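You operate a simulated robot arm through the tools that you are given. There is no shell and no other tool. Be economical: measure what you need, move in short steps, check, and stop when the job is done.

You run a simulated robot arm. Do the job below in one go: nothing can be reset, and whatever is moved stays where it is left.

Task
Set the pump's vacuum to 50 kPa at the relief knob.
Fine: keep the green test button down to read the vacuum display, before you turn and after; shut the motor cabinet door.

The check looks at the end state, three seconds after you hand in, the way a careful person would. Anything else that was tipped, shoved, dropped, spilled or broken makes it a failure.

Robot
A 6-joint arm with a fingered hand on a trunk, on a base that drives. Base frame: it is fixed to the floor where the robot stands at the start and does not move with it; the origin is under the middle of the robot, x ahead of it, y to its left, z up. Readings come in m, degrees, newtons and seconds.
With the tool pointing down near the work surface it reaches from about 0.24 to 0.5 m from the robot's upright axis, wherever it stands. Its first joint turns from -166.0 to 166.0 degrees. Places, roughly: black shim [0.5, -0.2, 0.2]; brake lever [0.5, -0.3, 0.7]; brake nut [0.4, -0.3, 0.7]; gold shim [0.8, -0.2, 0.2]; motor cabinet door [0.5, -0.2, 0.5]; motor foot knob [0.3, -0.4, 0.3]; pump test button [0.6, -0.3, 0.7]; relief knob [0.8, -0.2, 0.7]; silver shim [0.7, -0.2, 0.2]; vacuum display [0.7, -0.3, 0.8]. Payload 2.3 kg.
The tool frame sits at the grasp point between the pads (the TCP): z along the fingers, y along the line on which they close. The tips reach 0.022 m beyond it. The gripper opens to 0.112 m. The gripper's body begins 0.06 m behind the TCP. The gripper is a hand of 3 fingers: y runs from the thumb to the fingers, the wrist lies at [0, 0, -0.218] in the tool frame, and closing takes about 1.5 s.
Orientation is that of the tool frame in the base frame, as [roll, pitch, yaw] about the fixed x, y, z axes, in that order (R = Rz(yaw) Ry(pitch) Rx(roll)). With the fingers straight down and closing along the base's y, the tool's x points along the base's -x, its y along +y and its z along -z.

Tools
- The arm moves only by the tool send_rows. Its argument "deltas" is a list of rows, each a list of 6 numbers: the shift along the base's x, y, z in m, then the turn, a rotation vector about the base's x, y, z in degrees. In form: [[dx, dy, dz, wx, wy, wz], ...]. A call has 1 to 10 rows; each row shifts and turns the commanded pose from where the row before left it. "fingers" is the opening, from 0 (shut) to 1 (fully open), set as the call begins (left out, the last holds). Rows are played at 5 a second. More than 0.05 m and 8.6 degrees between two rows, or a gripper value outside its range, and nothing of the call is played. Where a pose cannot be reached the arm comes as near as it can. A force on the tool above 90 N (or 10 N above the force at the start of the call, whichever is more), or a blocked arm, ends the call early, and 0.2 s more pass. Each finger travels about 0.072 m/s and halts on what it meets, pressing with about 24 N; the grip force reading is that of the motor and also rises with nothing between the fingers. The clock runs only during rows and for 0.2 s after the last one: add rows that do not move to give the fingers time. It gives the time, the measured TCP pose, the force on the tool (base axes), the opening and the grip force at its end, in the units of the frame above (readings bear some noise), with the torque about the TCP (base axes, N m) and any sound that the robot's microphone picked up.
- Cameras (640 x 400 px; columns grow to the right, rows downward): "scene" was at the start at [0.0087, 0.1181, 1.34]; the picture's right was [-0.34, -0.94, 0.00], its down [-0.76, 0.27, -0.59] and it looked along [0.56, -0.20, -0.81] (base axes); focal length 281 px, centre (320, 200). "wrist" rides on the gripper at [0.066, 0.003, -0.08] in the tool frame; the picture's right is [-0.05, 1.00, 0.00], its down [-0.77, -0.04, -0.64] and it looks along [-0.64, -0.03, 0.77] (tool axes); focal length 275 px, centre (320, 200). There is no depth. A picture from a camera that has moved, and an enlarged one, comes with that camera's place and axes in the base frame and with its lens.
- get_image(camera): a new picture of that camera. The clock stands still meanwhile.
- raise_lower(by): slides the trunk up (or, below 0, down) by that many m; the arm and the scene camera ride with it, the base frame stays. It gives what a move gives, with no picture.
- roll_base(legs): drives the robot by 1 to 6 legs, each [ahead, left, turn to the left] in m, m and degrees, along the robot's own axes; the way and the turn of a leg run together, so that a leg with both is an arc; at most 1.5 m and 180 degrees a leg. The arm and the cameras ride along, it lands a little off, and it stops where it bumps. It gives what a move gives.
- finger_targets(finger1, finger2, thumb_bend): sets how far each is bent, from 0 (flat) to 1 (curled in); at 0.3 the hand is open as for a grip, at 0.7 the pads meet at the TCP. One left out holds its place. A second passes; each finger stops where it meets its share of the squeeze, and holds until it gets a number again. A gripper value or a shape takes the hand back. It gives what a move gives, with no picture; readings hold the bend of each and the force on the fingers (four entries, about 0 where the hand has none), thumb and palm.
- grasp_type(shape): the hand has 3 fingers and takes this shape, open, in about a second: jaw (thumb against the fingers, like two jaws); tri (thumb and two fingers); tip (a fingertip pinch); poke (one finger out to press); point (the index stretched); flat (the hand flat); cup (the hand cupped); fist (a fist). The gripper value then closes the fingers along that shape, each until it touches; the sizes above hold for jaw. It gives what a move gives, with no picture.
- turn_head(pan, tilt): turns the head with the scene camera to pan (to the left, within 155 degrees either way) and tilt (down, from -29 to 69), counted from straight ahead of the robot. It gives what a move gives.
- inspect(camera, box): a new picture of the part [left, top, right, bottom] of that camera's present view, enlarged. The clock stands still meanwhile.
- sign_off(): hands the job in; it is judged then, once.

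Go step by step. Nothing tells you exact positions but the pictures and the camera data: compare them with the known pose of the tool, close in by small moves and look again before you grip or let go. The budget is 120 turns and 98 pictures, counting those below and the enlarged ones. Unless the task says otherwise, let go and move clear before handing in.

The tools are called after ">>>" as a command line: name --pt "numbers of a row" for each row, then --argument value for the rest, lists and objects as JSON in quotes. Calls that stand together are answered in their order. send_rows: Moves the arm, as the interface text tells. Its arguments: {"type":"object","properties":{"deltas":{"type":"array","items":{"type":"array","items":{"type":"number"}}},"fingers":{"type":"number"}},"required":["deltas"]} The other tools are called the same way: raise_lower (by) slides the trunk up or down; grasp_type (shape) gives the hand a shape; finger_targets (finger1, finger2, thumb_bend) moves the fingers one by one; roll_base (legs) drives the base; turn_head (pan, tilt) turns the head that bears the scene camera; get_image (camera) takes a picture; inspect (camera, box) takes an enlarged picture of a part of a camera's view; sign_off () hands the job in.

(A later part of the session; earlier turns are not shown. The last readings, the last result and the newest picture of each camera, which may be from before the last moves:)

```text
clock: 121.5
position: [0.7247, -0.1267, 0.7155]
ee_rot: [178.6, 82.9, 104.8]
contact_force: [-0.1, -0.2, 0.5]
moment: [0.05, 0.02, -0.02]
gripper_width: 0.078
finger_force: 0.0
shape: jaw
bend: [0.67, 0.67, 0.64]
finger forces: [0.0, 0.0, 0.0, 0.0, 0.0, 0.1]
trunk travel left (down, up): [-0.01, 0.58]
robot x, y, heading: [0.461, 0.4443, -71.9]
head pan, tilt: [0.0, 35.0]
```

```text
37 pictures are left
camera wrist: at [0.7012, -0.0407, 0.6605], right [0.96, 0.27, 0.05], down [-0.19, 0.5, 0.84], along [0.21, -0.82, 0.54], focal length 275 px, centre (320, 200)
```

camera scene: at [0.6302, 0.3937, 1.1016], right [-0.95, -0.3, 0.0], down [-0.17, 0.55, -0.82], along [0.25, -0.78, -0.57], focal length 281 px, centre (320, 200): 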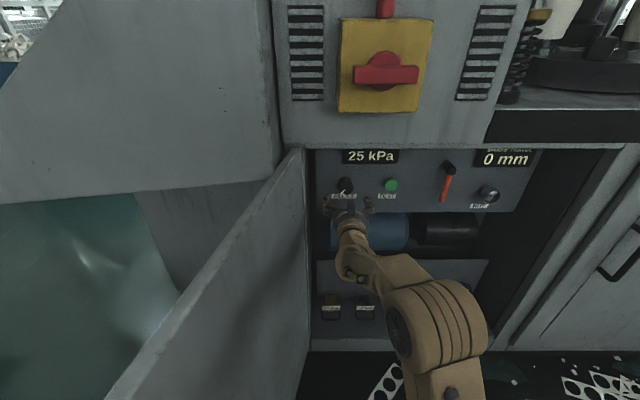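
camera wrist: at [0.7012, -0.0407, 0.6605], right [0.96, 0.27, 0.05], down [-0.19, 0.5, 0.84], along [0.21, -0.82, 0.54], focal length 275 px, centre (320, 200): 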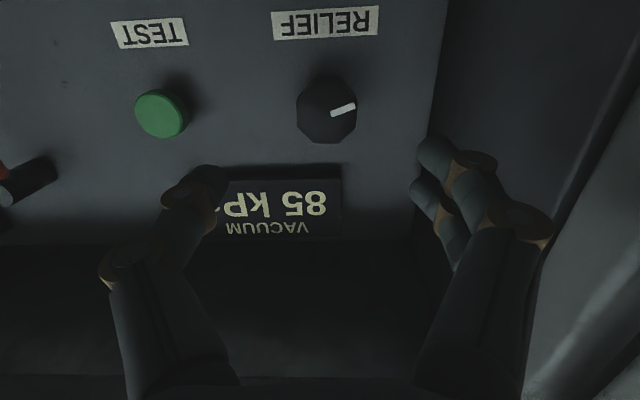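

>>> roll_base --legs '[[0.08, 0.003, 0]]'

>>> send_rows --pt "0.0025 -0.008 -0.002 0 0 0" --pt "0.0025 -0.008 -0.002 0 0 0"

>>> get_image --camera "wrist"

```text
clock: 122.6
position: [0.7514, -0.2026, 0.7174]
ee_rot: [178.6, 83.0, 105.0]
contact_force: [0.2, 0.5, 0.2]
moment: [0.02, 0.02, 0.03]
gripper_width: 0.0779
finger_force: 0.1
shape: jaw
bend: [0.67, 0.67, 0.64]
finger forces: [0.0, 0.1, 0.1, 0.1, 0.0, 0.0]
trunk travel left (down, up): [-0.01, 0.58]
robot x, y, heading: [0.4874, 0.367, -71.9]
head pan, tilt: [0.0, 35.0]
```

```text
clock: 123.2
position: [0.7566, -0.2186, 0.712]
ee_rot: [178.9, 83.0, 105.3]
contact_force: [0.6, -0.2, 0.6]
moment: [0.02, -0.02, 0.01]
gripper_width: 0.0781
finger_force: 0.1
shape: jaw
bend: [0.67, 0.67, 0.64]
finger forces: [0.0, 0.0, 0.0, 0.1, 0.0, 0.1]
trunk travel left (down, up): [-0.01, 0.58]
robot x, y, heading: [0.4894, 0.3658, -72.2]
head pan, tilt: [0.0, 35.0]
```

```text
36 pictures are left
camera wrist: at [0.7338, -0.1322, 0.6565], right [0.96, 0.28, 0.05], down [-0.19, 0.5, 0.84], along [0.21, -0.82, 0.54], focal length 275 px, centre (320, 200)
```

wrist: 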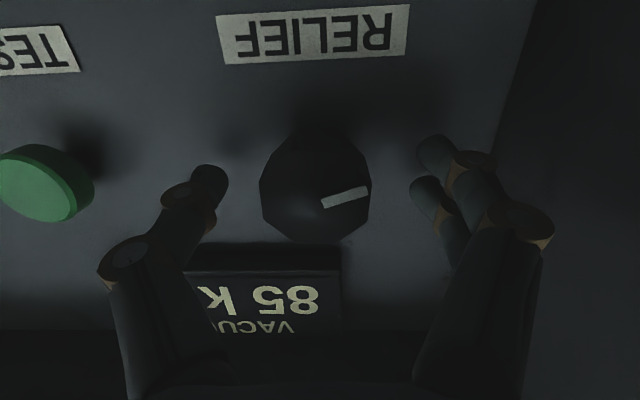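

Same grip pose as before. Close, then check pointer and turn back 16°.

>>> send_rows --pt "0 0 0 0 0 0" --pt "0 0 0 0 0 0" --pt "0 0 0 0 0 0" --pt "0 0 0 0 0 0" --pt "0 0 0 0 0 0" --pt "0 0 0 0 0 0" --fingers 0

>>> send_rows --pt "0 0 0 -1.55 5.1 0.5" --pt "0 0 0 -1.55 5.1 0.5" --pt "0 0 0 -1.55 5.1 0.5"

>>> get_image --camera "wrist"

```text
clock: 124.6
position: [0.7561, -0.2186, 0.7126]
ee_rot: [178.6, 82.9, 105.1]
contact_force: [0.3, -2.3, 1.0]
moment: [0.0, -0.04, 0.02]
gripper_width: 0.034
finger_force: 23.7
shape: jaw
bend: [0.74, 0.73, 0.7]
finger forces: [11.0, 11.3, 0.0, 0.0, 21.8, 0.0]
trunk travel left (down, up): [-0.01, 0.58]
robot x, y, heading: [0.4888, 0.363, -72.2]
head pan, tilt: [0.0, 35.0]
```

```text
clock: 125.4
position: [0.7557, -0.2178, 0.7123]
ee_rot: [-113.5, 72.7, 173.3]
contact_force: [0.1, -1.6, 0.1]
moment: [-0.06, -0.07, -0.17]
gripper_width: 0.0339
finger_force: 23.9
shape: jaw
bend: [0.73, 0.73, 0.7]
finger forces: [11.5, 11.6, 0.1, 0.1, 22.3, 0.0]
trunk travel left (down, up): [-0.01, 0.58]
robot x, y, heading: [0.4907, 0.3654, -72.2]
head pan, tilt: [0.0, 35.0]
```

```text
35 pictures are left
camera wrist: at [0.717, -0.1375, 0.6576], right [0.93, 0.29, -0.23], down [0.02, 0.57, 0.82], along [0.37, -0.77, 0.52], focal length 275 px, centre (320, 200)
```

wrist: 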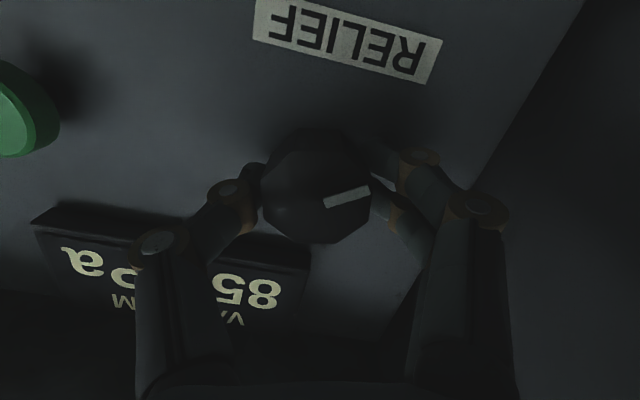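

Turned 16° back. Release, go to the button again and hold it.

>>> send_rows --pt "0 0 0 0 0 0" --pt "0 0 0 0 0 0" --pt "0 0 0 0 0 0" --pt "0 0 0 0 0 0" --pt "0 0 0 0 0 0" --fingers 0.7

>>> roll_base --legs '[[-0.08, 0, 0]]'

>>> send_rows --pt "0 0 0 1.55 -5.1 -0.5" --pt "0 0 0 1.55 -5.1 -0.5" --pt "0 0 0 1.55 -5.1 -0.5" --pt "0 0 0 0 0 0" --pt "0 0 0 0 0 0" --pt "0 0 0 0 0 0" --fingers 0

>>> roll_base --legs '[[0, -0.114, 0], [0.05, 0, 0]]'

```text
clock: 126.6
position: [0.7568, -0.2184, 0.7124]
ee_rot: [-113.5, 72.8, 173.3]
contact_force: [0.1, -1.4, -0.3]
moment: [0.05, -0.01, -0.02]
gripper_width: 0.0782
finger_force: 0.0
shape: jaw
bend: [0.67, 0.67, 0.64]
finger forces: [0.1, 0.0, 0.1, 0.1, 0.0, 0.1]
trunk travel left (down, up): [-0.01, 0.58]
robot x, y, heading: [0.4909, 0.3647, -72.4]
head pan, tilt: [0.0, 35.0]
```

```text
clock: 127.6
position: [0.7323, -0.1412, 0.7124]
ee_rot: [-113.6, 72.7, 173.3]
contact_force: [0.1, -0.7, 0.5]
moment: [0.04, 0.03, 0.01]
gripper_width: 0.0782
finger_force: 0.0
shape: jaw
bend: [0.67, 0.67, 0.64]
finger forces: [0.0, 0.0, 0.1, 0.0, 0.1, 0.1]
trunk travel left (down, up): [-0.01, 0.58]
robot x, y, heading: [0.4636, 0.4423, -72.1]
head pan, tilt: [0.0, 35.0]
```

```text
clock: 129.0
position: [0.7315, -0.1415, 0.7131]
ee_rot: [178.6, 83.0, 104.9]
contact_force: [0.0, 0.1, 0.2]
moment: [-0.03, -0.03, 0.02]
gripper_width: 0.0
finger_force: 23.7
shape: jaw
bend: [0.66, 0.66, 0.74]
finger forces: [0.1, 0.0, 0.0, 0.1, 0.0, 0.0]
trunk travel left (down, up): [-0.01, 0.58]
robot x, y, heading: [0.464, 0.4448, -72.3]
head pan, tilt: [0.0, 35.0]
```

```text
clock: 130.8
position: [0.6388, -0.2246, 0.7121]
ee_rot: [178.7, 83.0, 105.0]
contact_force: [0.3, -0.2, 0.4]
moment: [-0.01, -0.03, 0.0]
gripper_width: 0.0001
finger_force: 24.5
shape: jaw
bend: [0.66, 0.66, 0.74]
finger forces: [0.0, 0.0, 0.1, 0.0, 0.1, 0.1]
trunk travel left (down, up): [-0.01, 0.58]
robot x, y, heading: [0.3735, 0.3583, -71.9]
head pan, tilt: [0.0, 35.0]
```

>>> send_rows --pt "0.004 -0.0095 0.002 0 0 0" --pt "0.004 -0.0095 0.002 0 0 0" --pt "0.003 -0.007 0.001 0 0 0" --pt "0.0015 -0.005 0 0 0 0"

>>> send_rows --pt "0 0 0 0 0 0" --pt "0 0 0 0 0 0" --pt "0 0 0 0 0 0" --pt "0 0 0 0 0 0" --pt "0 0 0 0 0 0" --pt "0 0 0 0 0 0" --pt "0 0 0 0 0 0" --pt "0 0 0 0 0 0" --pt "0 0 0 0 0 0" --pt "0 0 0 0 0 0"

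>>> inspect --camera "scene" --box '[260, 130, 420, 230]'

```text
clock: 131.8
position: [0.6509, -0.253, 0.7188]
ee_rot: [179.1, 83.0, 105.6]
contact_force: [-0.6, 14.9, -1.7]
moment: [0.05, -0.03, -0.15]
gripper_width: 0.0
finger_force: 23.8
shape: jaw
bend: [0.7, 0.71, 0.75]
finger forces: [9.2, 10.4, 0.0, 0.0, 0.0, 0.0]
trunk travel left (down, up): [-0.01, 0.58]
robot x, y, heading: [0.3669, 0.3627, -72.3]
head pan, tilt: [0.0, 35.0]
heard: click
```

```text
clock: 134.0
position: [0.6507, -0.2534, 0.7192]
ee_rot: [178.9, 83.0, 105.3]
contact_force: [-0.4, 14.7, -0.3]
moment: [0.01, 0.0, -0.15]
gripper_width: 0.0
finger_force: 24.2
shape: jaw
bend: [0.7, 0.71, 0.75]
finger forces: [9.5, 9.7, 0.0, 0.1, 0.0, 0.0]
trunk travel left (down, up): [-0.01, 0.58]
robot x, y, heading: [0.3701, 0.3611, -72.1]
head pan, tilt: [0.0, 35.0]
```

```text
4.00 times, centred on (340, 180) of scene
camera zoom: at [0.512, 0.3808, 1.1016], right [-0.95, -0.31, 0.0], down [-0.18, 0.54, -0.82], along [0.25, -0.78, -0.57], focal length 1124 px, centre (240, 280)
```

zoom: 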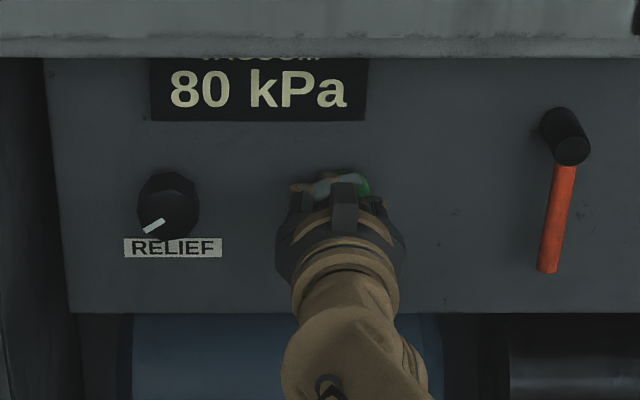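

80 kPa settled after −16°, so the scale is roughly 1 kPa per 3°; the first reading had not settled. Next I turn about 60° further counter-clockwise, pre-rotating the hand for range.

>>> roll_base --legs '[[-0.1, 0, 0], [0, 0.111, 0]]'

>>> send_rows --pt "0 0 -0.002 2.2 -7.15 -0.7" --pt "0 0 -0.002 2.2 -7.15 -0.7" --pt "0 0 -0.001 2.2 -7.15 -0.7" --pt "0 0 -0.001 2.2 -7.15 -0.7" --pt "0 0 0 2.2 -7.15 -0.7" --pt "0 0 0 0 0 0" --fingers 0.7

>>> get_image --camera "wrist"

```text
clock: 135.9
position: [0.7247, -0.1271, 0.7179]
ee_rot: [178.6, 82.9, 105.0]
contact_force: [0.6, 0.1, -0.8]
moment: [0.01, 0.0, -0.04]
gripper_width: 0.0001
finger_force: 23.7
shape: jaw
bend: [0.67, 0.67, 0.75]
finger forces: [0.0, 0.0, 0.0, 0.0, 0.0, 0.0]
trunk travel left (down, up): [-0.01, 0.58]
robot x, y, heading: [0.4475, 0.4859, -71.9]
head pan, tilt: [0.0, 35.0]
```

```text
clock: 137.3
position: [0.7266, -0.1274, 0.7127]
ee_rot: [101.4, 51.6, 26.7]
contact_force: [1.5, 0.1, -0.3]
moment: [0.05, -0.04, -0.03]
gripper_width: 0.0781
finger_force: 0.0
shape: jaw
bend: [0.67, 0.67, 0.64]
finger forces: [0.0, 0.1, 0.0, 0.1, 0.0, 0.0]
trunk travel left (down, up): [-0.01, 0.58]
robot x, y, heading: [0.4432, 0.4901, -72.2]
head pan, tilt: [0.0, 35.0]
```

```text
33 pictures are left
camera wrist: at [0.7393, -0.0313, 0.6721], right [0.75, 0.15, 0.65], down [-0.65, 0.38, 0.66], along [-0.15, -0.91, 0.38], focal length 275 px, centre (320, 200)
```

wrist: 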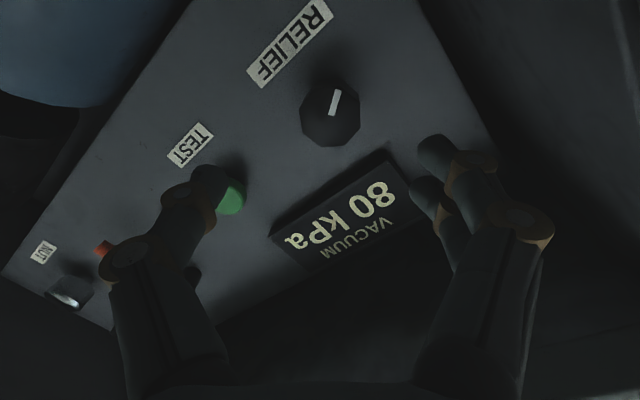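

>>> roll_base --legs '[[0.08, 0.002, 0]]'

>>> send_rows --pt "0.0025 -0.008 0 0 0 0" --pt "0.0025 -0.008 0 0 0 0"

>>> get_image --camera "wrist"

```text
clock: 138.4
position: [0.7515, -0.2017, 0.7115]
ee_rot: [101.6, 51.6, 26.7]
contact_force: [-1.1, -0.4, 0.2]
moment: [0.01, -0.01, -0.01]
gripper_width: 0.0782
finger_force: 0.1
shape: jaw
bend: [0.67, 0.67, 0.64]
finger forces: [0.0, 0.0, 0.0, 0.1, 0.0, 0.0]
trunk travel left (down, up): [-0.01, 0.58]
robot x, y, heading: [0.4685, 0.4137, -72.0]
head pan, tilt: [0.0, 35.0]
```

```text
clock: 139.0
position: [0.7571, -0.2194, 0.7121]
ee_rot: [101.5, 51.7, 26.6]
contact_force: [0.8, 0.2, 0.1]
moment: [-0.02, -0.01, -0.01]
gripper_width: 0.078
finger_force: 0.0
shape: jaw
bend: [0.67, 0.67, 0.64]
finger forces: [0.0, 0.0, 0.0, 0.0, 0.1, 0.0]
trunk travel left (down, up): [-0.01, 0.58]
robot x, y, heading: [0.4725, 0.4131, -72.1]
head pan, tilt: [0.0, 35.0]
```

```text
32 pictures are left
camera wrist: at [0.7705, -0.1231, 0.6716], right [0.75, 0.15, 0.64], down [-0.65, 0.38, 0.66], along [-0.14, -0.91, 0.38], focal length 275 px, centre (320, 200)
```

wrist: 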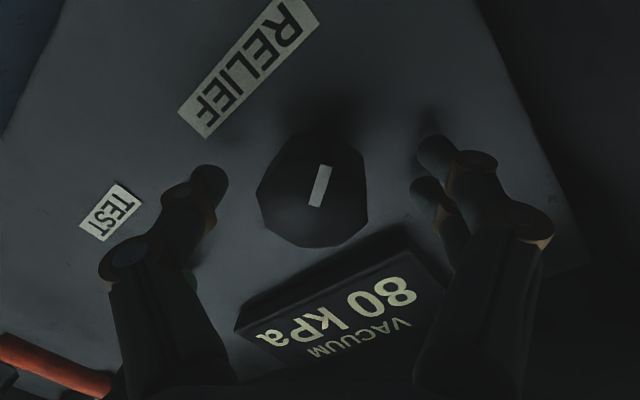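

Centred. Close and turn 60° counter-clockwise.

>>> send_rows --pt "0 0 0 0 0 0" --pt "0 0 0 0 0 0" --pt "0 0 0 0 0 0" --pt "0 0 0 0 0 0" --pt "0 0 0 0 0 0" --pt "0 0 0 0 0 0" --fingers 0

>>> send_rows --pt "0 0 0 -2.2 7.15 0.7" --pt "0 0 0 -2.2 7.15 0.7" --pt "0 0 0 -2.2 7.15 0.7" --pt "0 0 0 -2.2 7.15 0.7" --pt "0 0 0 -2.2 7.15 0.7" --pt "0 0 0 -2.2 7.15 0.7" --pt "0 0 0 -2.2 7.15 0.7" --pt "0 0 0 -2.2 7.15 0.7"

>>> get_image --camera "wrist"

```text
clock: 140.4
position: [0.7571, -0.2193, 0.712]
ee_rot: [101.7, 51.6, 26.7]
contact_force: [1.1, -2.2, 0.1]
moment: [0.02, -0.01, 0.01]
gripper_width: 0.0337
finger_force: 24.2
shape: jaw
bend: [0.73, 0.73, 0.7]
finger forces: [11.3, 11.5, 0.0, 0.1, 21.4, 0.0]
trunk travel left (down, up): [-0.01, 0.58]
robot x, y, heading: [0.4688, 0.4143, -72.4]
head pan, tilt: [0.0, 35.0]
```

```text
clock: 142.2
position: [0.7561, -0.2198, 0.7124]
ee_rot: [-107.0, 66.5, -179.9]
contact_force: [-7.0, 2.9, -9.1]
moment: [0.01, -0.04, -0.47]
gripper_width: 0.0337
finger_force: 23.8
shape: jaw
bend: [0.73, 0.73, 0.71]
finger forces: [13.4, 11.6, 0.0, 0.1, 26.3, 0.0]
trunk travel left (down, up): [-0.01, 0.58]
robot x, y, heading: [0.4707, 0.4135, -72.2]
head pan, tilt: [0.0, 35.0]
```

```text
31 pictures are left
camera wrist: at [0.7095, -0.1412, 0.6587], right [0.89, 0.29, -0.34], down [0.1, 0.6, 0.79], along [0.43, -0.75, 0.5], focal length 275 px, centre (320, 200)
```

wrist: 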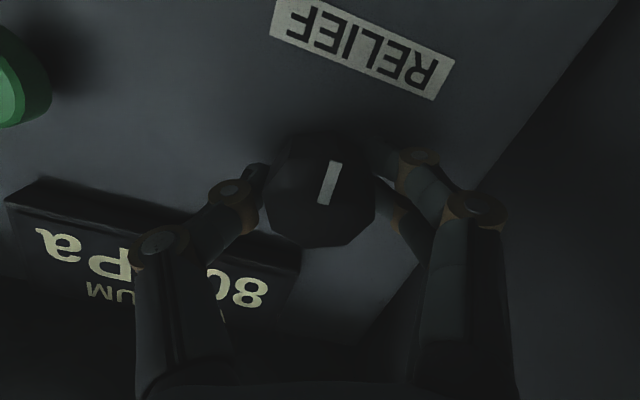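

Pointer followed ~60°. Release and measure again.

>>> send_rows --pt "0 0 0 0 0 0" --pt "0 0 0 0 0 0" --pt "0 0 0 0 0 0" --pt "0 0 0 0 0 0" --pt "0 0 0 0 0 0" --fingers 0.7

>>> roll_base --legs '[[-0.08, 0, 0]]'

>>> send_rows --pt "0 0 0 2.2 -7.15 -0.7" --pt "0 0 0 2.2 -7.15 -0.7" --pt "0 0 0 2.2 -7.15 -0.7" --pt "0 0 0 0 0 0" --pt "0 0 0 0 0 0" --pt "0 0 0 0 0 0" --fingers 0

>>> roll_base --legs '[[0, -0.114, 0], [0.05, 0, 0]]'

```text
clock: 143.4
position: [0.7567, -0.2197, 0.7109]
ee_rot: [-106.8, 66.7, -179.8]
contact_force: [0.3, -0.3, -0.9]
moment: [0.0, 0.02, 0.0]
gripper_width: 0.0781
finger_force: 0.0
shape: jaw
bend: [0.67, 0.67, 0.64]
finger forces: [0.1, 0.0, 0.0, 0.0, 0.0, 0.1]
trunk travel left (down, up): [-0.01, 0.58]
robot x, y, heading: [0.4703, 0.412, -71.8]
head pan, tilt: [0.0, 35.0]
```

```text
clock: 144.4
position: [0.7329, -0.1426, 0.7121]
ee_rot: [-107.1, 66.6, -179.9]
contact_force: [-0.8, 0.3, -0.4]
moment: [0.06, 0.0, 0.06]
gripper_width: 0.0781
finger_force: 0.0
shape: jaw
bend: [0.67, 0.67, 0.64]
finger forces: [0.1, 0.0, 0.1, 0.1, 0.0, 0.0]
trunk travel left (down, up): [-0.01, 0.58]
robot x, y, heading: [0.4453, 0.4862, -72.3]
head pan, tilt: [0.0, 35.0]
```

```text
clock: 145.8
position: [0.7321, -0.1432, 0.7125]
ee_rot: [178.6, 83.0, 104.9]
contact_force: [0.9, -0.1, -0.2]
moment: [0.01, -0.03, 0.01]
gripper_width: 0.0
finger_force: 23.8
shape: jaw
bend: [0.66, 0.66, 0.74]
finger forces: [0.0, 0.0, 0.0, 0.1, 0.0, 0.1]
trunk travel left (down, up): [-0.01, 0.58]
robot x, y, heading: [0.4469, 0.4876, -72.4]
head pan, tilt: [0.0, 35.0]
```

```text
clock: 147.6
position: [0.6391, -0.2249, 0.7125]
ee_rot: [178.7, 83.0, 105.1]
contact_force: [-0.1, 0.1, 1.5]
moment: [-0.03, 0.01, -0.02]
gripper_width: 0.0001
finger_force: 24.0
shape: jaw
bend: [0.66, 0.66, 0.74]
finger forces: [0.0, 0.1, 0.0, 0.0, 0.0, 0.0]
trunk travel left (down, up): [-0.01, 0.58]
robot x, y, heading: [0.3554, 0.4047, -72.1]
head pan, tilt: [0.0, 35.0]
```

>>> send_rows --pt "0.004 -0.0095 0.002 0 0 0" --pt "0.004 -0.0095 0.002 0 0 0" --pt "0.003 -0.007 0.001 0 0 0" --pt "0.0015 -0.005 0 0 0 0"

>>> send_rows --pt "0 0 0 0 0 0" --pt "0 0 0 0 0 0" --pt "0 0 0 0 0 0" --pt "0 0 0 0 0 0" --pt "0 0 0 0 0 0" --pt "0 0 0 0 0 0" --pt "0 0 0 0 0 0" --pt "0 0 0 0 0 0" --pt "0 0 0 0 0 0" --pt "0 0 0 0 0 0"

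>>> inspect --camera "scene" --box '[260, 110, 420, 210]'

```text
clock: 148.6
position: [0.6557, -0.2334, 0.7099]
ee_rot: [178.7, 82.9, 105.0]
contact_force: [-0.6, 0.4, 0.2]
moment: [0.01, 0.0, 0.0]
gripper_width: 0.0001
finger_force: 23.8
shape: jaw
bend: [0.66, 0.66, 0.74]
finger forces: [0.0, 0.0, 0.1, 0.0, 0.0, 0.0]
out of reach, approached as far as the arm can: row 1, 2, 3, 4
trunk travel left (down, up): [-0.01, 0.58]
robot x, y, heading: [0.3517, 0.4056, -72.3]
head pan, tilt: [0.0, 35.0]
```

```text
clock: 150.8
position: [0.6559, -0.2341, 0.7098]
ee_rot: [178.7, 82.9, 105.0]
contact_force: [-0.4, 0.8, -1.0]
moment: [-0.02, -0.01, 0.06]
gripper_width: 0.0
finger_force: 23.8
shape: jaw
bend: [0.66, 0.66, 0.74]
finger forces: [0.1, 0.0, 0.1, 0.0, 0.0, 0.0]
trunk travel left (down, up): [-0.01, 0.58]
robot x, y, heading: [0.3545, 0.4062, -72.0]
head pan, tilt: [0.0, 35.0]
```

```text
4.00 times, centred on (340, 160) of scene
camera zoom: at [0.4958, 0.424, 1.1016], right [-0.95, -0.31, 0.0], down [-0.18, 0.55, -0.82], along [0.25, -0.78, -0.57], focal length 1124 px, centre (240, 360)
```

zoom: 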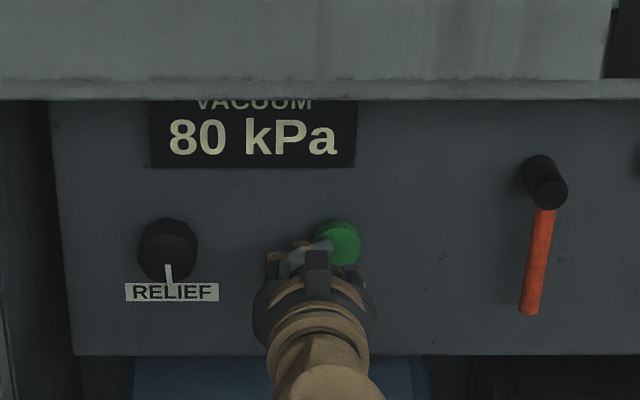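

The arm had crept out to full reach over the cycles. Pull the arm back 0.12 m, and use the base to close the gap.

>>> send_rows --pt "-0.011 0.0286 0.001 0 0 0" --pt "-0.011 0.0286 0.001 0 0 0" --pt "-0.011 0.0286 0.001 0 0 0" --pt "-0.011 0.0286 0.001 0 0 0"

```text
clock: 151.8
position: [0.6124, -0.1189, 0.7147]
ee_rot: [178.1, 83.1, 104.5]
contact_force: [0.2, -0.3, -0.2]
moment: [0.0, -0.04, 0.02]
gripper_width: 0.0
finger_force: 23.9
shape: jaw
bend: [0.66, 0.66, 0.74]
finger forces: [0.0, 0.0, 0.0, 0.1, 0.0, 0.0]
out of reach, approached as far as the arm can: row 1
trunk travel left (down, up): [-0.01, 0.58]
robot x, y, heading: [0.3521, 0.4024, -72.1]
head pan, tilt: [0.0, 35.0]
```

>>> roll_base --legs '[[0.109, -0.005, 0]]'

>>> send_rows --pt "0.004 -0.0095 0.002 0 0 0" --pt "0.004 -0.0095 0.002 0 0 0" --pt "0.003 -0.007 0 0 0 0" --pt "0.0015 -0.004 0 0 0 0"

```text
clock: 153.0
position: [0.6398, -0.2241, 0.7139]
ee_rot: [178.7, 83.0, 105.0]
contact_force: [-0.1, 0.0, -0.3]
moment: [-0.01, -0.04, 0.0]
gripper_width: 0.0
finger_force: 23.9
shape: jaw
bend: [0.66, 0.66, 0.74]
finger forces: [0.0, 0.1, 0.0, 0.1, 0.1, 0.0]
trunk travel left (down, up): [-0.01, 0.58]
robot x, y, heading: [0.3837, 0.3004, -72.2]
head pan, tilt: [0.0, 35.0]
```

```text
clock: 154.0
position: [0.6527, -0.2537, 0.7183]
ee_rot: [179.4, 83.0, 105.8]
contact_force: [-0.5, 17.4, -1.9]
moment: [0.03, -0.03, -0.23]
gripper_width: 0.0
finger_force: 24.1
shape: jaw
bend: [0.7, 0.71, 0.75]
finger forces: [10.0, 12.2, 0.0, 0.0, 0.0, 0.1]
trunk travel left (down, up): [-0.01, 0.58]
robot x, y, heading: [0.383, 0.2992, -72.6]
head pan, tilt: [0.0, 35.0]
heard: click
```

>>> send_rows --pt "0 0 0 0 0 0" --pt "0 0 0 0 0 0" --pt "0 0 0 0 0 0" --pt "0 0 0 0 0 0" --pt "0 0 0 0 0 0" --pt "0 0 0 0 0 0" --pt "0 0 0 0 0 0" --pt "0 0 0 0 0 0" --pt "0 0 0 0 0 0" --pt "0 0 0 0 0 0"

>>> send_rows --pt "0 0 0 0 0 0" --pt "0 0 0 0 0 0" --pt "0 0 0 0 0 0" --pt "0 0 0 0 0 0" --pt "0 0 0 0 0 0" --pt "0 0 0 0 0 0"

>>> inspect --camera "scene" --box '[260, 130, 420, 230]'

```text
clock: 156.2
position: [0.6521, -0.2532, 0.7206]
ee_rot: [179.0, 83.1, 105.3]
contact_force: [-0.9, 17.3, -0.4]
moment: [0.0, 0.0, -0.19]
gripper_width: 0.0
finger_force: 24.2
shape: jaw
bend: [0.7, 0.71, 0.75]
finger forces: [10.3, 11.4, 0.0, 0.0, 0.0, 0.1]
trunk travel left (down, up): [-0.01, 0.58]
robot x, y, heading: [0.3816, 0.2958, -72.3]
head pan, tilt: [0.0, 35.0]
```

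```text
clock: 157.6
position: [0.6519, -0.2528, 0.7199]
ee_rot: [178.9, 83.1, 105.4]
contact_force: [-0.8, 17.7, -0.2]
moment: [0.01, -0.02, -0.22]
gripper_width: 0.0001
finger_force: 23.8
shape: jaw
bend: [0.7, 0.71, 0.75]
finger forces: [10.0, 11.1, 0.1, 0.0, 0.1, 0.0]
trunk travel left (down, up): [-0.01, 0.58]
robot x, y, heading: [0.3828, 0.2999, -72.3]
head pan, tilt: [0.0, 35.0]
```

```text
4.00 times, centred on (340, 180) of scene
camera zoom: at [0.5242, 0.3214, 1.1016], right [-0.95, -0.31, 0.0], down [-0.18, 0.54, -0.82], along [0.25, -0.78, -0.57], focal length 1124 px, centre (240, 280)
```

zoom: 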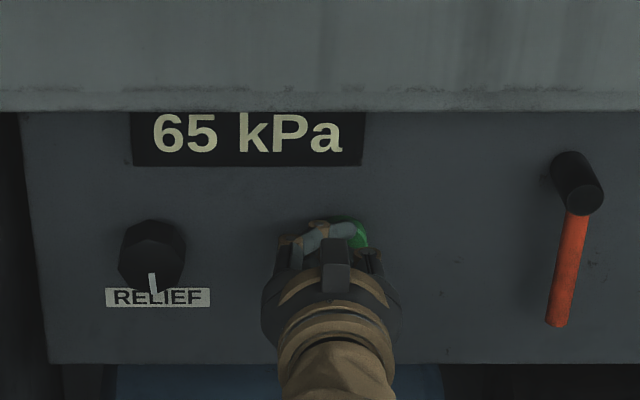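

Settled 65 kPa: the scale is about 15 kPa per 60°, so another 60° counter-clockwise should give 50. Back to the knob.

>>> roll_base --legs '[[-0.1, 0, 0], [0, 0.111, 0]]'

>>> send_rows --pt "-0.002 0.006 -0.002 2.2 -7.15 -0.7" --pt "-0.002 0.006 -0.002 2.2 -7.15 -0.7" --pt "-0.002 0.006 -0.002 2.2 -7.15 -0.7" --pt "-0.002 0.006 -0.002 2.2 -7.15 -0.7" --pt "-0.002 0.006 0 2.2 -7.15 -0.7" --pt "0 0 0 0 0 0" --fingers 0.7

```text
clock: 159.5
position: [0.7286, -0.1254, 0.7179]
ee_rot: [178.8, 82.9, 105.0]
contact_force: [0.8, 1.0, -0.7]
moment: [-0.01, 0.01, -0.02]
gripper_width: 0.0
finger_force: 24.4
shape: jaw
bend: [0.67, 0.67, 0.75]
finger forces: [0.0, 0.0, 0.1, 0.0, 0.0, 0.1]
trunk travel left (down, up): [-0.01, 0.58]
robot x, y, heading: [0.459, 0.4341, -72.1]
head pan, tilt: [0.0, 35.0]
```

```text
clock: 160.9
position: [0.7191, -0.0942, 0.7093]
ee_rot: [101.5, 51.5, 26.5]
contact_force: [0.1, -0.2, -0.6]
moment: [-0.02, 0.0, 0.05]
gripper_width: 0.0782
finger_force: 0.1
shape: jaw
bend: [0.67, 0.67, 0.64]
finger forces: [0.0, 0.0, 0.1, 0.1, 0.1, 0.0]
trunk travel left (down, up): [-0.01, 0.58]
robot x, y, heading: [0.4598, 0.4299, -72.4]
head pan, tilt: [0.0, 35.0]
```

>>> roll_base --legs '[[0.114, -0.001, 0]]'

>>> send_rows --pt "0.0025 -0.008 0.001 0 0 0" --pt "0.0025 -0.008 0.001 0 0 0"

>>> get_image --camera "wrist"

```text
clock: 162.1
position: [0.7521, -0.2027, 0.7098]
ee_rot: [101.5, 51.6, 26.8]
contact_force: [-0.5, 0.4, -1.0]
moment: [0.01, -0.02, -0.03]
gripper_width: 0.0782
finger_force: 0.0
shape: jaw
bend: [0.67, 0.67, 0.64]
finger forces: [0.0, 0.1, 0.0, 0.1, 0.0, 0.0]
trunk travel left (down, up): [-0.01, 0.58]
robot x, y, heading: [0.4902, 0.3226, -72.1]
head pan, tilt: [0.0, 35.0]
```

```text
clock: 162.7
position: [0.7588, -0.2196, 0.7117]
ee_rot: [101.6, 51.6, 26.7]
contact_force: [-0.4, 0.2, -0.8]
moment: [0.01, 0.02, 0.02]
gripper_width: 0.0781
finger_force: 0.0
shape: jaw
bend: [0.67, 0.67, 0.64]
finger forces: [0.0, 0.1, 0.0, 0.0, 0.0, 0.2]
trunk travel left (down, up): [-0.01, 0.58]
robot x, y, heading: [0.4917, 0.3206, -72.3]
head pan, tilt: [0.0, 35.0]
```

```text
28 pictures are left
camera wrist: at [0.7723, -0.1241, 0.6715], right [0.75, 0.15, 0.64], down [-0.65, 0.38, 0.66], along [-0.14, -0.91, 0.38], focal length 275 px, centre (320, 200)
```

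wrist: 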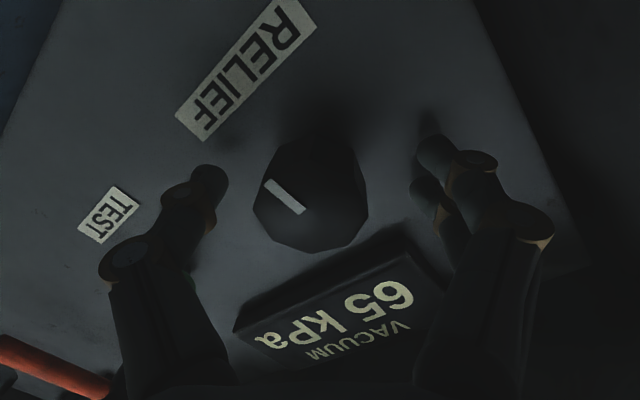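

Centred again. Close, turn 60° counter-clockwise and release.

>>> send_rows --pt "0 0 0 0 0 0" --pt "0 0 0 0 0 0" --pt "0 0 0 0 0 0" --pt "0 0 0 0 0 0" --pt "0 0 0 0 0 0" --pt "0 0 0 0 0 0" --fingers 0

>>> send_rows --pt "0 0 0 -2.2 7.15 0.7" --pt "0 0 0 -2.2 7.15 0.7" --pt "0 0 0 -2.2 7.15 0.7" --pt "0 0 0 -2.2 7.15 0.7" --pt "0 0 0 -2.2 7.15 0.7" --pt "0 0 0 -2.2 7.15 0.7" --pt "0 0 0 -2.2 7.15 0.7" --pt "0 0 0 -2.2 7.15 0.7"

>>> get_image --camera "wrist"

>>> send_rows --pt "0 0 0 0 0 0" --pt "0 0 0 0 0 0" --pt "0 0 0 0 0 0" --pt "0 0 0 0 0 0" --pt "0 0 0 0 0 0" --fingers 0.7

>>> roll_base --legs '[[-0.08, 0, 0]]'

>>> send_rows --pt "0 0 0 2.2 -7.15 -0.7" --pt "0 0 0 2.2 -7.15 -0.7" --pt "0 0 0 2.2 -7.15 -0.7" --pt "0 0 0 0 0 0" --pt "0 0 0 0 0 0" --pt "0 0 0 0 0 0" --fingers 0

>>> roll_base --legs '[[0, -0.114, 0], [0.05, 0, 0]]'

```text
clock: 164.1
position: [0.7578, -0.2201, 0.7118]
ee_rot: [101.7, 51.6, 26.7]
contact_force: [1.7, -5.4, -0.5]
moment: [0.08, 0.01, -0.1]
gripper_width: 0.033
finger_force: 24.0
shape: jaw
bend: [0.73, 0.73, 0.7]
finger forces: [11.0, 11.7, 0.0, 0.1, 21.7, 0.0]
trunk travel left (down, up): [-0.01, 0.58]
robot x, y, heading: [0.4923, 0.3211, -72.1]
head pan, tilt: [0.0, 35.0]
```

```text
clock: 165.9
position: [0.7572, -0.2201, 0.7115]
ee_rot: [-107.4, 66.5, 179.8]
contact_force: [-11.3, 0.5, -13.7]
moment: [-0.01, -0.08, -0.59]
gripper_width: 0.0332
finger_force: 24.0
shape: jaw
bend: [0.73, 0.73, 0.71]
finger forces: [13.9, 12.2, 0.1, 0.0, 27.4, 0.0]
trunk travel left (down, up): [-0.01, 0.58]
robot x, y, heading: [0.4934, 0.3194, -72.3]
head pan, tilt: [0.0, 35.0]
```

```text
27 pictures are left
camera wrist: at [0.711, -0.1421, 0.6577], right [0.9, 0.29, -0.34], down [0.1, 0.6, 0.8], along [0.43, -0.75, 0.5], focal length 275 px, centre (320, 200)
```

wrist: 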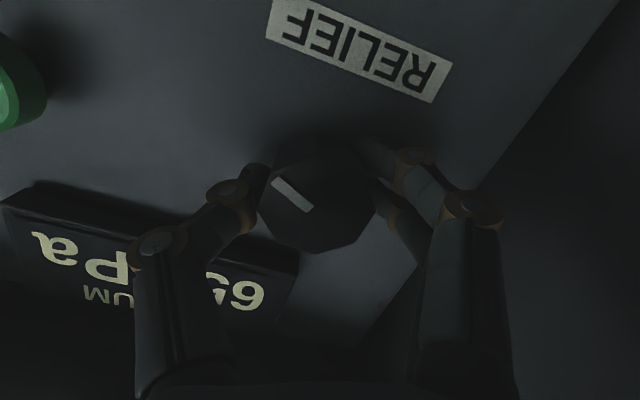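

```text
clock: 167.1
position: [0.758, -0.2191, 0.7123]
ee_rot: [-106.9, 66.7, -179.9]
contact_force: [-0.6, -0.6, -0.1]
moment: [-0.01, -0.01, 0.01]
gripper_width: 0.0782
finger_force: 0.2
shape: jaw
bend: [0.67, 0.67, 0.64]
finger forces: [0.0, 0.1, 0.1, 0.0, 0.0, 0.1]
trunk travel left (down, up): [-0.01, 0.58]
robot x, y, heading: [0.4916, 0.3207, -72.1]
head pan, tilt: [0.0, 35.0]
```

```text
clock: 168.2
position: [0.7338, -0.1437, 0.7123]
ee_rot: [-106.8, 66.7, -179.8]
contact_force: [-0.1, 1.2, -0.4]
moment: [-0.02, 0.01, 0.03]
gripper_width: 0.078
finger_force: 0.0
shape: jaw
bend: [0.67, 0.67, 0.64]
finger forces: [0.0, 0.1, 0.1, 0.0, 0.0, 0.1]
trunk travel left (down, up): [-0.01, 0.58]
robot x, y, heading: [0.4654, 0.4004, -72.2]
head pan, tilt: [0.0, 35.0]
```

```text
clock: 169.6
position: [0.7344, -0.1437, 0.7118]
ee_rot: [178.4, 83.0, 104.8]
contact_force: [0.0, -0.7, -1.4]
moment: [0.0, 0.0, -0.03]
gripper_width: 0.0
finger_force: 23.8
shape: jaw
bend: [0.66, 0.66, 0.74]
finger forces: [0.0, 0.1, 0.1, 0.0, 0.1, 0.0]
trunk travel left (down, up): [-0.01, 0.58]
robot x, y, heading: [0.4736, 0.3936, -72.3]
head pan, tilt: [0.0, 35.0]
```

```text
clock: 171.3
position: [0.643, -0.2259, 0.7126]
ee_rot: [178.6, 83.0, 105.0]
contact_force: [0.1, -0.4, 0.1]
moment: [-0.02, -0.01, 0.0]
gripper_width: 0.0001
finger_force: 24.0
shape: jaw
bend: [0.66, 0.66, 0.74]
finger forces: [0.0, 0.1, 0.0, 0.0, 0.0, 0.0]
trunk travel left (down, up): [-0.01, 0.58]
robot x, y, heading: [0.3788, 0.3154, -72.4]
head pan, tilt: [0.0, 35.0]
```

Turned as planned. Press and hold the test button again.

>>> send_rows --pt "0.003 -0.0095 0.002 0 0 0" --pt "0.003 -0.0095 0.002 0 0 0" --pt "0.002 -0.006 0.001 0 0 0" --pt "0.0015 -0.004 0 0 0 0"

>>> send_rows --pt "0 0 0 0 0 0" --pt "0 0 0 0 0 0" --pt "0 0 0 0 0 0" --pt "0 0 0 0 0 0" --pt "0 0 0 0 0 0" --pt "0 0 0 0 0 0" --pt "0 0 0 0 0 0" --pt "0 0 0 0 0 0" --pt "0 0 0 0 0 0" --pt "0 0 0 0 0 0"

>>> send_rows --pt "0 0 0 0 0 0" --pt "0 0 0 0 0 0" --pt "0 0 0 0 0 0" --pt "0 0 0 0 0 0" --pt "0 0 0 0 0 0" --pt "0 0 0 0 0 0"

>>> inspect --camera "scene" --box '[260, 130, 420, 230]'

```text
clock: 172.3
position: [0.6518, -0.2529, 0.7172]
ee_rot: [179.3, 83.1, 105.6]
contact_force: [-0.3, 15.8, -1.2]
moment: [0.03, 0.01, -0.16]
gripper_width: 0.0002
finger_force: 24.1
shape: jaw
bend: [0.7, 0.71, 0.75]
finger forces: [9.1, 11.8, 0.0, 0.1, 0.0, 0.0]
trunk travel left (down, up): [-0.01, 0.58]
robot x, y, heading: [0.377, 0.3145, -72.4]
head pan, tilt: [0.0, 35.0]
heard: click
```

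```text
clock: 174.5
position: [0.652, -0.2535, 0.7183]
ee_rot: [178.9, 83.0, 105.3]
contact_force: [0.1, 15.6, -1.0]
moment: [-0.04, -0.02, -0.19]
gripper_width: 0.0002
finger_force: 24.1
shape: jaw
bend: [0.7, 0.71, 0.75]
finger forces: [9.5, 10.8, 0.0, 0.0, 0.1, 0.1]
trunk travel left (down, up): [-0.01, 0.58]
robot x, y, heading: [0.3744, 0.3108, -72.0]
head pan, tilt: [0.0, 35.0]
```

```text
clock: 175.9
position: [0.6512, -0.2531, 0.7182]
ee_rot: [178.8, 83.2, 105.3]
contact_force: [-0.5, 15.3, -0.4]
moment: [0.0, 0.03, -0.14]
gripper_width: 0.0
finger_force: 23.4
shape: jaw
bend: [0.7, 0.71, 0.75]
finger forces: [9.2, 10.7, 0.0, 0.0, 0.0, 0.2]
trunk travel left (down, up): [-0.01, 0.58]
robot x, y, heading: [0.3785, 0.3129, -72.1]
head pan, tilt: [0.0, 35.0]
```

```text
4.00 times, centred on (340, 180) of scene
camera zoom: at [0.5182, 0.3361, 1.1016], right [-0.95, -0.31, 0.0], down [-0.18, 0.54, -0.82], along [0.25, -0.78, -0.57], focal length 1124 px, centre (240, 280)
```

zoom: 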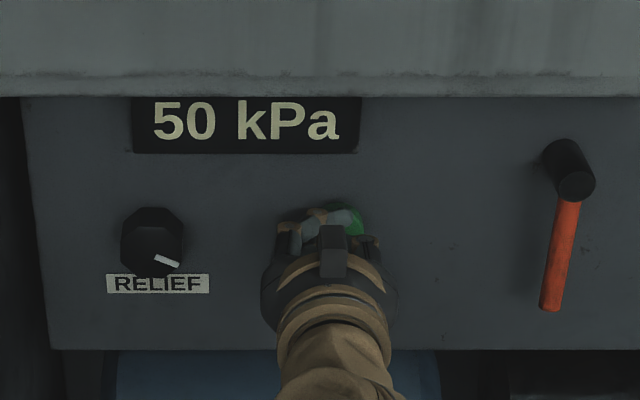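

Settled at 50 kPa with the button held. Now withdraw from the cabinet and fold the hand to tool-down.

>>> roll_base --legs '[[-0.2, 0, 0]]'

>>> raise_lower --by 0.1

>>> send_rows --pt "-0.005 0.017 0.004 7.6 2.45 0" --pt "-0.005 0.017 0.004 7.6 2.45 0" --pt "-0.005 0.017 0.004 7.6 2.45 0" --pt "-0.005 0.017 0.004 7.6 2.45 0" --pt "-0.005 0.017 0.004 7.6 2.45 0" --pt "-0.005 0.017 0.004 7.6 2.45 0" --pt "-0.005 0.017 0.004 7.6 2.45 0" --pt "-0.005 0.017 0.004 7.6 2.45 0" --pt "-0.005 0.017 0.004 7.6 2.45 0" --pt "-0.005 0.017 0.004 7.6 2.45 0"

>>> get_image --camera "scene"

```text
clock: 177.5
position: [0.5911, -0.0656, 0.7168]
ee_rot: [178.8, 83.0, 105.1]
contact_force: [-1.2, 0.5, 0.9]
moment: [-0.01, -0.01, -0.01]
gripper_width: 0.0002
finger_force: 24.2
shape: jaw
bend: [0.67, 0.67, 0.75]
finger forces: [0.0, 0.1, 0.0, 0.0, 0.0, 0.0]
trunk travel left (down, up): [-0.01, 0.58]
robot x, y, heading: [0.3137, 0.5055, -72.1]
head pan, tilt: [0.0, 35.0]
```

```text
clock: 178.8
position: [0.5906, -0.0663, 0.8159]
ee_rot: [178.7, 83.0, 105.1]
contact_force: [0.4, -0.4, -1.2]
moment: [-0.02, -0.03, 0.01]
gripper_width: 0.0001
finger_force: 23.9
shape: jaw
bend: [0.67, 0.67, 0.75]
finger forces: [0.1, 0.0, 0.0, 0.0, 0.1, 0.0]
trunk travel left (down, up): [-0.11, 0.48]
robot x, y, heading: [0.3113, 0.5058, -72.1]
head pan, tilt: [0.0, 35.0]
```

```text
clock: 181.1
position: [0.5518, 0.1121, 0.8184]
ee_rot: [-176.3, 15.3, 107.8]
contact_force: [-0.1, 0.0, -0.3]
moment: [-0.01, -0.01, -0.03]
gripper_width: 0.0
finger_force: 24.0
shape: jaw
bend: [0.67, 0.67, 0.75]
finger forces: [0.0, 0.0, 0.0, 0.0, 0.0, 0.0]
out of reach, approached as far as the arm can: row 2, 3, 8, 9, 10
trunk travel left (down, up): [-0.11, 0.48]
robot x, y, heading: [0.3143, 0.504, -72.3]
head pan, tilt: [0.0, 35.0]
```

```text
25 pictures are left
camera scene: at [0.4571, 0.5233, 1.2017], right [-0.95, -0.31, 0.0], down [-0.17, 0.55, -0.82], along [0.25, -0.78, -0.57], focal length 281 px, centre (320, 200)
```

scene: 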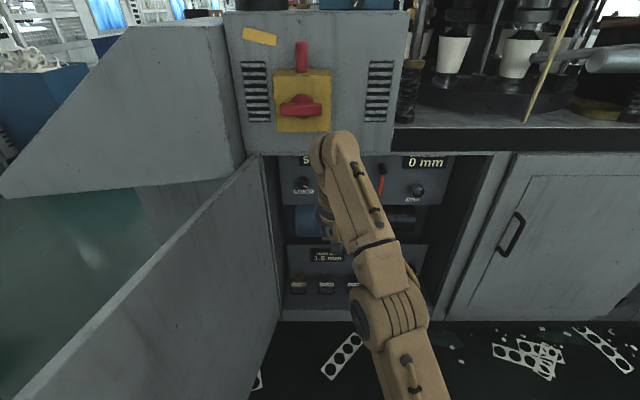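

The path to the door is clear. Raise the trunk and swing the arm to the left above the door's top edge.

>>> raise_lower --by 0.2

>>> send_rows --pt "0.0373 0.0245 0 0 0 5.5" --pt "0.0342 0.0277 0 0 0 5.5" --pt "0.0316 0.0311 0 0 0 5.5" --pt "0.0287 0.0333 0 0 0 5.5" --pt "0.0249 0.0362 0 0 0 5.5" --pt "0.0215 0.0389 0 0 0 5.5" --pt "0.0174 0.0407 0 0 0 5.5" --pt "0.014 0.0417 0 0 0 5.5" --pt "0.0093 0.0434 0 0 0 5.5" --pt "0.0054 0.0437 0 0 0 5.5"

>>> turn_head --pan 50 --tilt 50

>>> get_image --camera "scene"

```text
clock: 183.2
position: [0.5515, 0.1111, 1.0177]
ee_rot: [-176.3, 15.3, 107.7]
contact_force: [0.4, 0.0, -0.1]
moment: [0.01, 0.0, 0.02]
gripper_width: 0.0
finger_force: 23.9
shape: jaw
bend: [0.67, 0.67, 0.75]
finger forces: [0.0, 0.0, 0.0, 0.0, 0.1, 0.1]
trunk travel left (down, up): [-0.31, 0.28]
robot x, y, heading: [0.3203, 0.5044, -71.9]
head pan, tilt: [0.0, 35.0]
```

```text
clock: 185.4
position: [0.753, 0.5468, 0.9559]
ee_rot: [-176.5, 15.5, 162.6]
contact_force: [0.2, -0.4, -1.2]
moment: [-0.01, 0.02, -0.02]
gripper_width: 0.0001
finger_force: 24.0
shape: jaw
bend: [0.67, 0.67, 0.75]
finger forces: [0.1, 0.0, 0.0, 0.0, 0.0, 0.0]
out of reach, approached as far as the arm can: row 2, 3, 4, 5, 6, 7, 8, 9, 10
trunk travel left (down, up): [-0.31, 0.28]
robot x, y, heading: [0.3144, 0.5053, -72.5]
head pan, tilt: [0.0, 35.0]
```

```text
clock: 186.6
position: [0.7541, 0.546, 0.9547]
ee_rot: [-176.4, 15.4, 162.5]
contact_force: [0.3, -0.8, -0.2]
moment: [0.03, -0.02, 0.04]
gripper_width: 0.0001
finger_force: 24.8
shape: jaw
bend: [0.67, 0.67, 0.75]
finger forces: [0.0, 0.0, 0.1, 0.1, 0.1, 0.1]
trunk travel left (down, up): [-0.31, 0.28]
robot x, y, heading: [0.3168, 0.5027, -72.3]
head pan, tilt: [50.0, 50.0]
```

```text
24 pictures are left
camera scene: at [0.5019, 0.5778, 1.3799], right [-0.38, -0.93, 0.0], down [-0.71, 0.29, -0.64], along [0.59, -0.24, -0.77], focal length 281 px, centre (320, 200)
```

scene: 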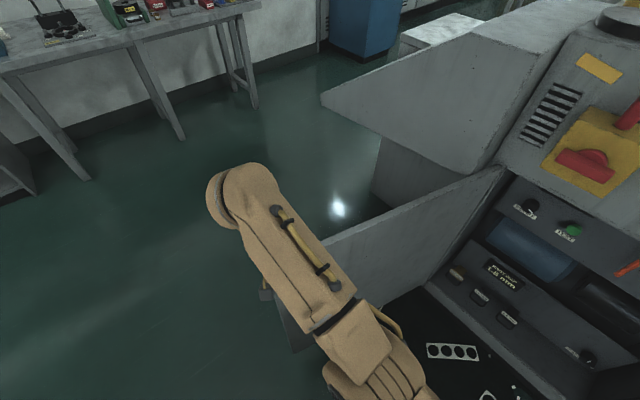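

The hand is above the door line. Shift the base left 0.11 m and slightly forward so the hand is beyond the door, then check.

>>> roll_base --legs '[[0.04, 0, 0], [0, 0.11, 0]]'

>>> get_image --camera "scene"

>>> get_image --camera "wrist"

```text
clock: 188.3
position: [0.8705, 0.5421, 0.9545]
ee_rot: [-176.4, 15.4, 162.6]
contact_force: [1.0, 0.9, -0.3]
moment: [0.0, 0.0, 0.0]
gripper_width: 0.0
finger_force: 23.9
shape: jaw
bend: [0.67, 0.67, 0.75]
finger forces: [0.1, 0.1, 0.1, 0.1, 0.0, 0.1]
trunk travel left (down, up): [-0.31, 0.28]
robot x, y, heading: [0.4305, 0.5007, -72.1]
head pan, tilt: [50.0, 50.0]
```

```text
23 pictures are left
camera scene: at [0.6189, 0.5736, 1.3797], right [-0.38, -0.93, 0.0], down [-0.71, 0.29, -0.64], along [0.59, -0.24, -0.77], focal length 281 px, centre (320, 200)
```

scene: 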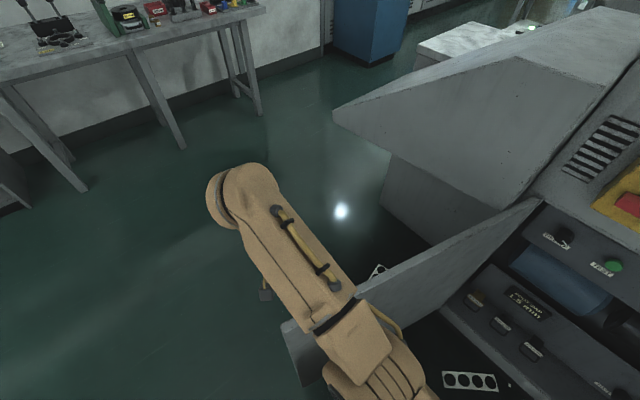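

```text
22 pictures are left
camera wrist: at [0.7914, 0.5756, 1.0139], right [0.36, 0.93, -0.05], down [0.55, -0.17, 0.82], along [0.76, -0.32, -0.57], focal length 275 px, centre (320, 200)
```

wrist: 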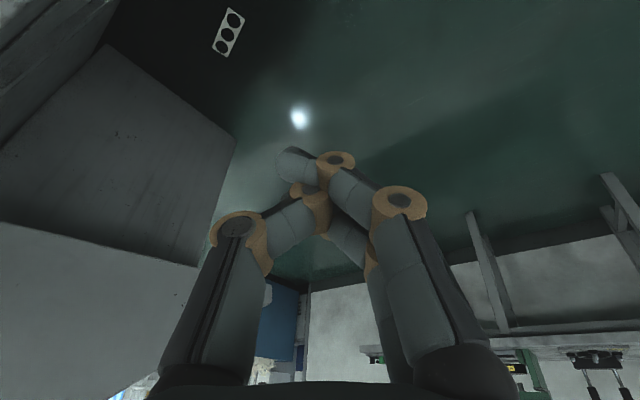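

Door end is at ≈[0.793,0.578]; the hand is outside it. Move forward 0.05 m to get off the edge, then lower behind the door.

>>> roll_base --legs '[[0.05, 0, 0]]'

>>> raise_lower --by -0.2

>>> get_image --camera "scene"

```text
clock: 189.2
position: [0.8867, 0.4931, 0.954]
ee_rot: [-176.6, 15.4, 162.5]
contact_force: [1.0, 0.4, 0.2]
moment: [0.0, 0.0, 0.05]
gripper_width: 0.0002
finger_force: 24.0
shape: jaw
bend: [0.67, 0.67, 0.75]
finger forces: [0.0, 0.1, 0.0, 0.0, 0.0, 0.0]
trunk travel left (down, up): [-0.31, 0.28]
robot x, y, heading: [0.449, 0.4549, -72.1]
head pan, tilt: [50.0, 50.0]
```

```text
clock: 191.4
position: [0.8854, 0.4925, 0.7547]
ee_rot: [-176.4, 15.3, 162.6]
contact_force: [-0.8, -0.2, 0.5]
moment: [-0.03, 0.0, -0.02]
gripper_width: 0.0001
finger_force: 24.3
shape: jaw
bend: [0.67, 0.67, 0.75]
finger forces: [0.0, 0.0, 0.1, 0.1, 0.0, 0.1]
trunk travel left (down, up): [-0.11, 0.48]
robot x, y, heading: [0.4498, 0.4513, -72.3]
head pan, tilt: [50.0, 50.0]
```

```text
21 pictures are left
camera scene: at [0.6333, 0.5251, 1.1799], right [-0.38, -0.93, 0.0], down [-0.71, 0.29, -0.64], along [0.6, -0.24, -0.77], focal length 281 px, centre (320, 200)
```

scene: 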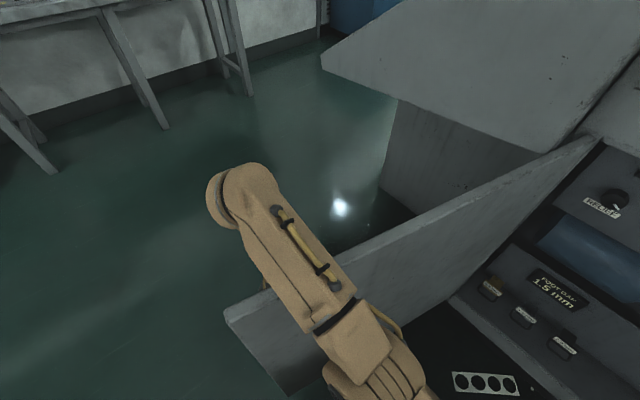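

Hand is behind the door with no contact. Strafe right to pull the door inward.

>>> roll_base --legs '[[0, -0.3, 0]]'

>>> get_image --camera "scene"

```text
clock: 193.4
position: [0.6024, 0.4011, 0.7547]
ee_rot: [-176.4, 15.4, 162.3]
contact_force: [-0.4, 0.4, 0.1]
moment: [0.0, -0.03, 0.0]
gripper_width: 0.0002
finger_force: 24.4
shape: jaw
bend: [0.67, 0.67, 0.75]
finger forces: [0.1, 0.0, 0.0, 0.0, 0.0, 0.1]
trunk travel left (down, up): [-0.11, 0.48]
robot x, y, heading: [0.1638, 0.3589, -72.4]
head pan, tilt: [50.0, 50.0]
```

```text
20 pictures are left
camera scene: at [0.3499, 0.4338, 1.1799], right [-0.38, -0.92, 0.0], down [-0.71, 0.29, -0.64], along [0.59, -0.25, -0.77], focal length 281 px, centre (320, 200)
```

scene: 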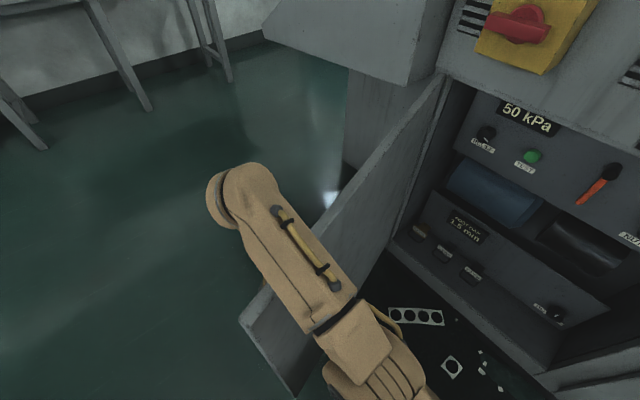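

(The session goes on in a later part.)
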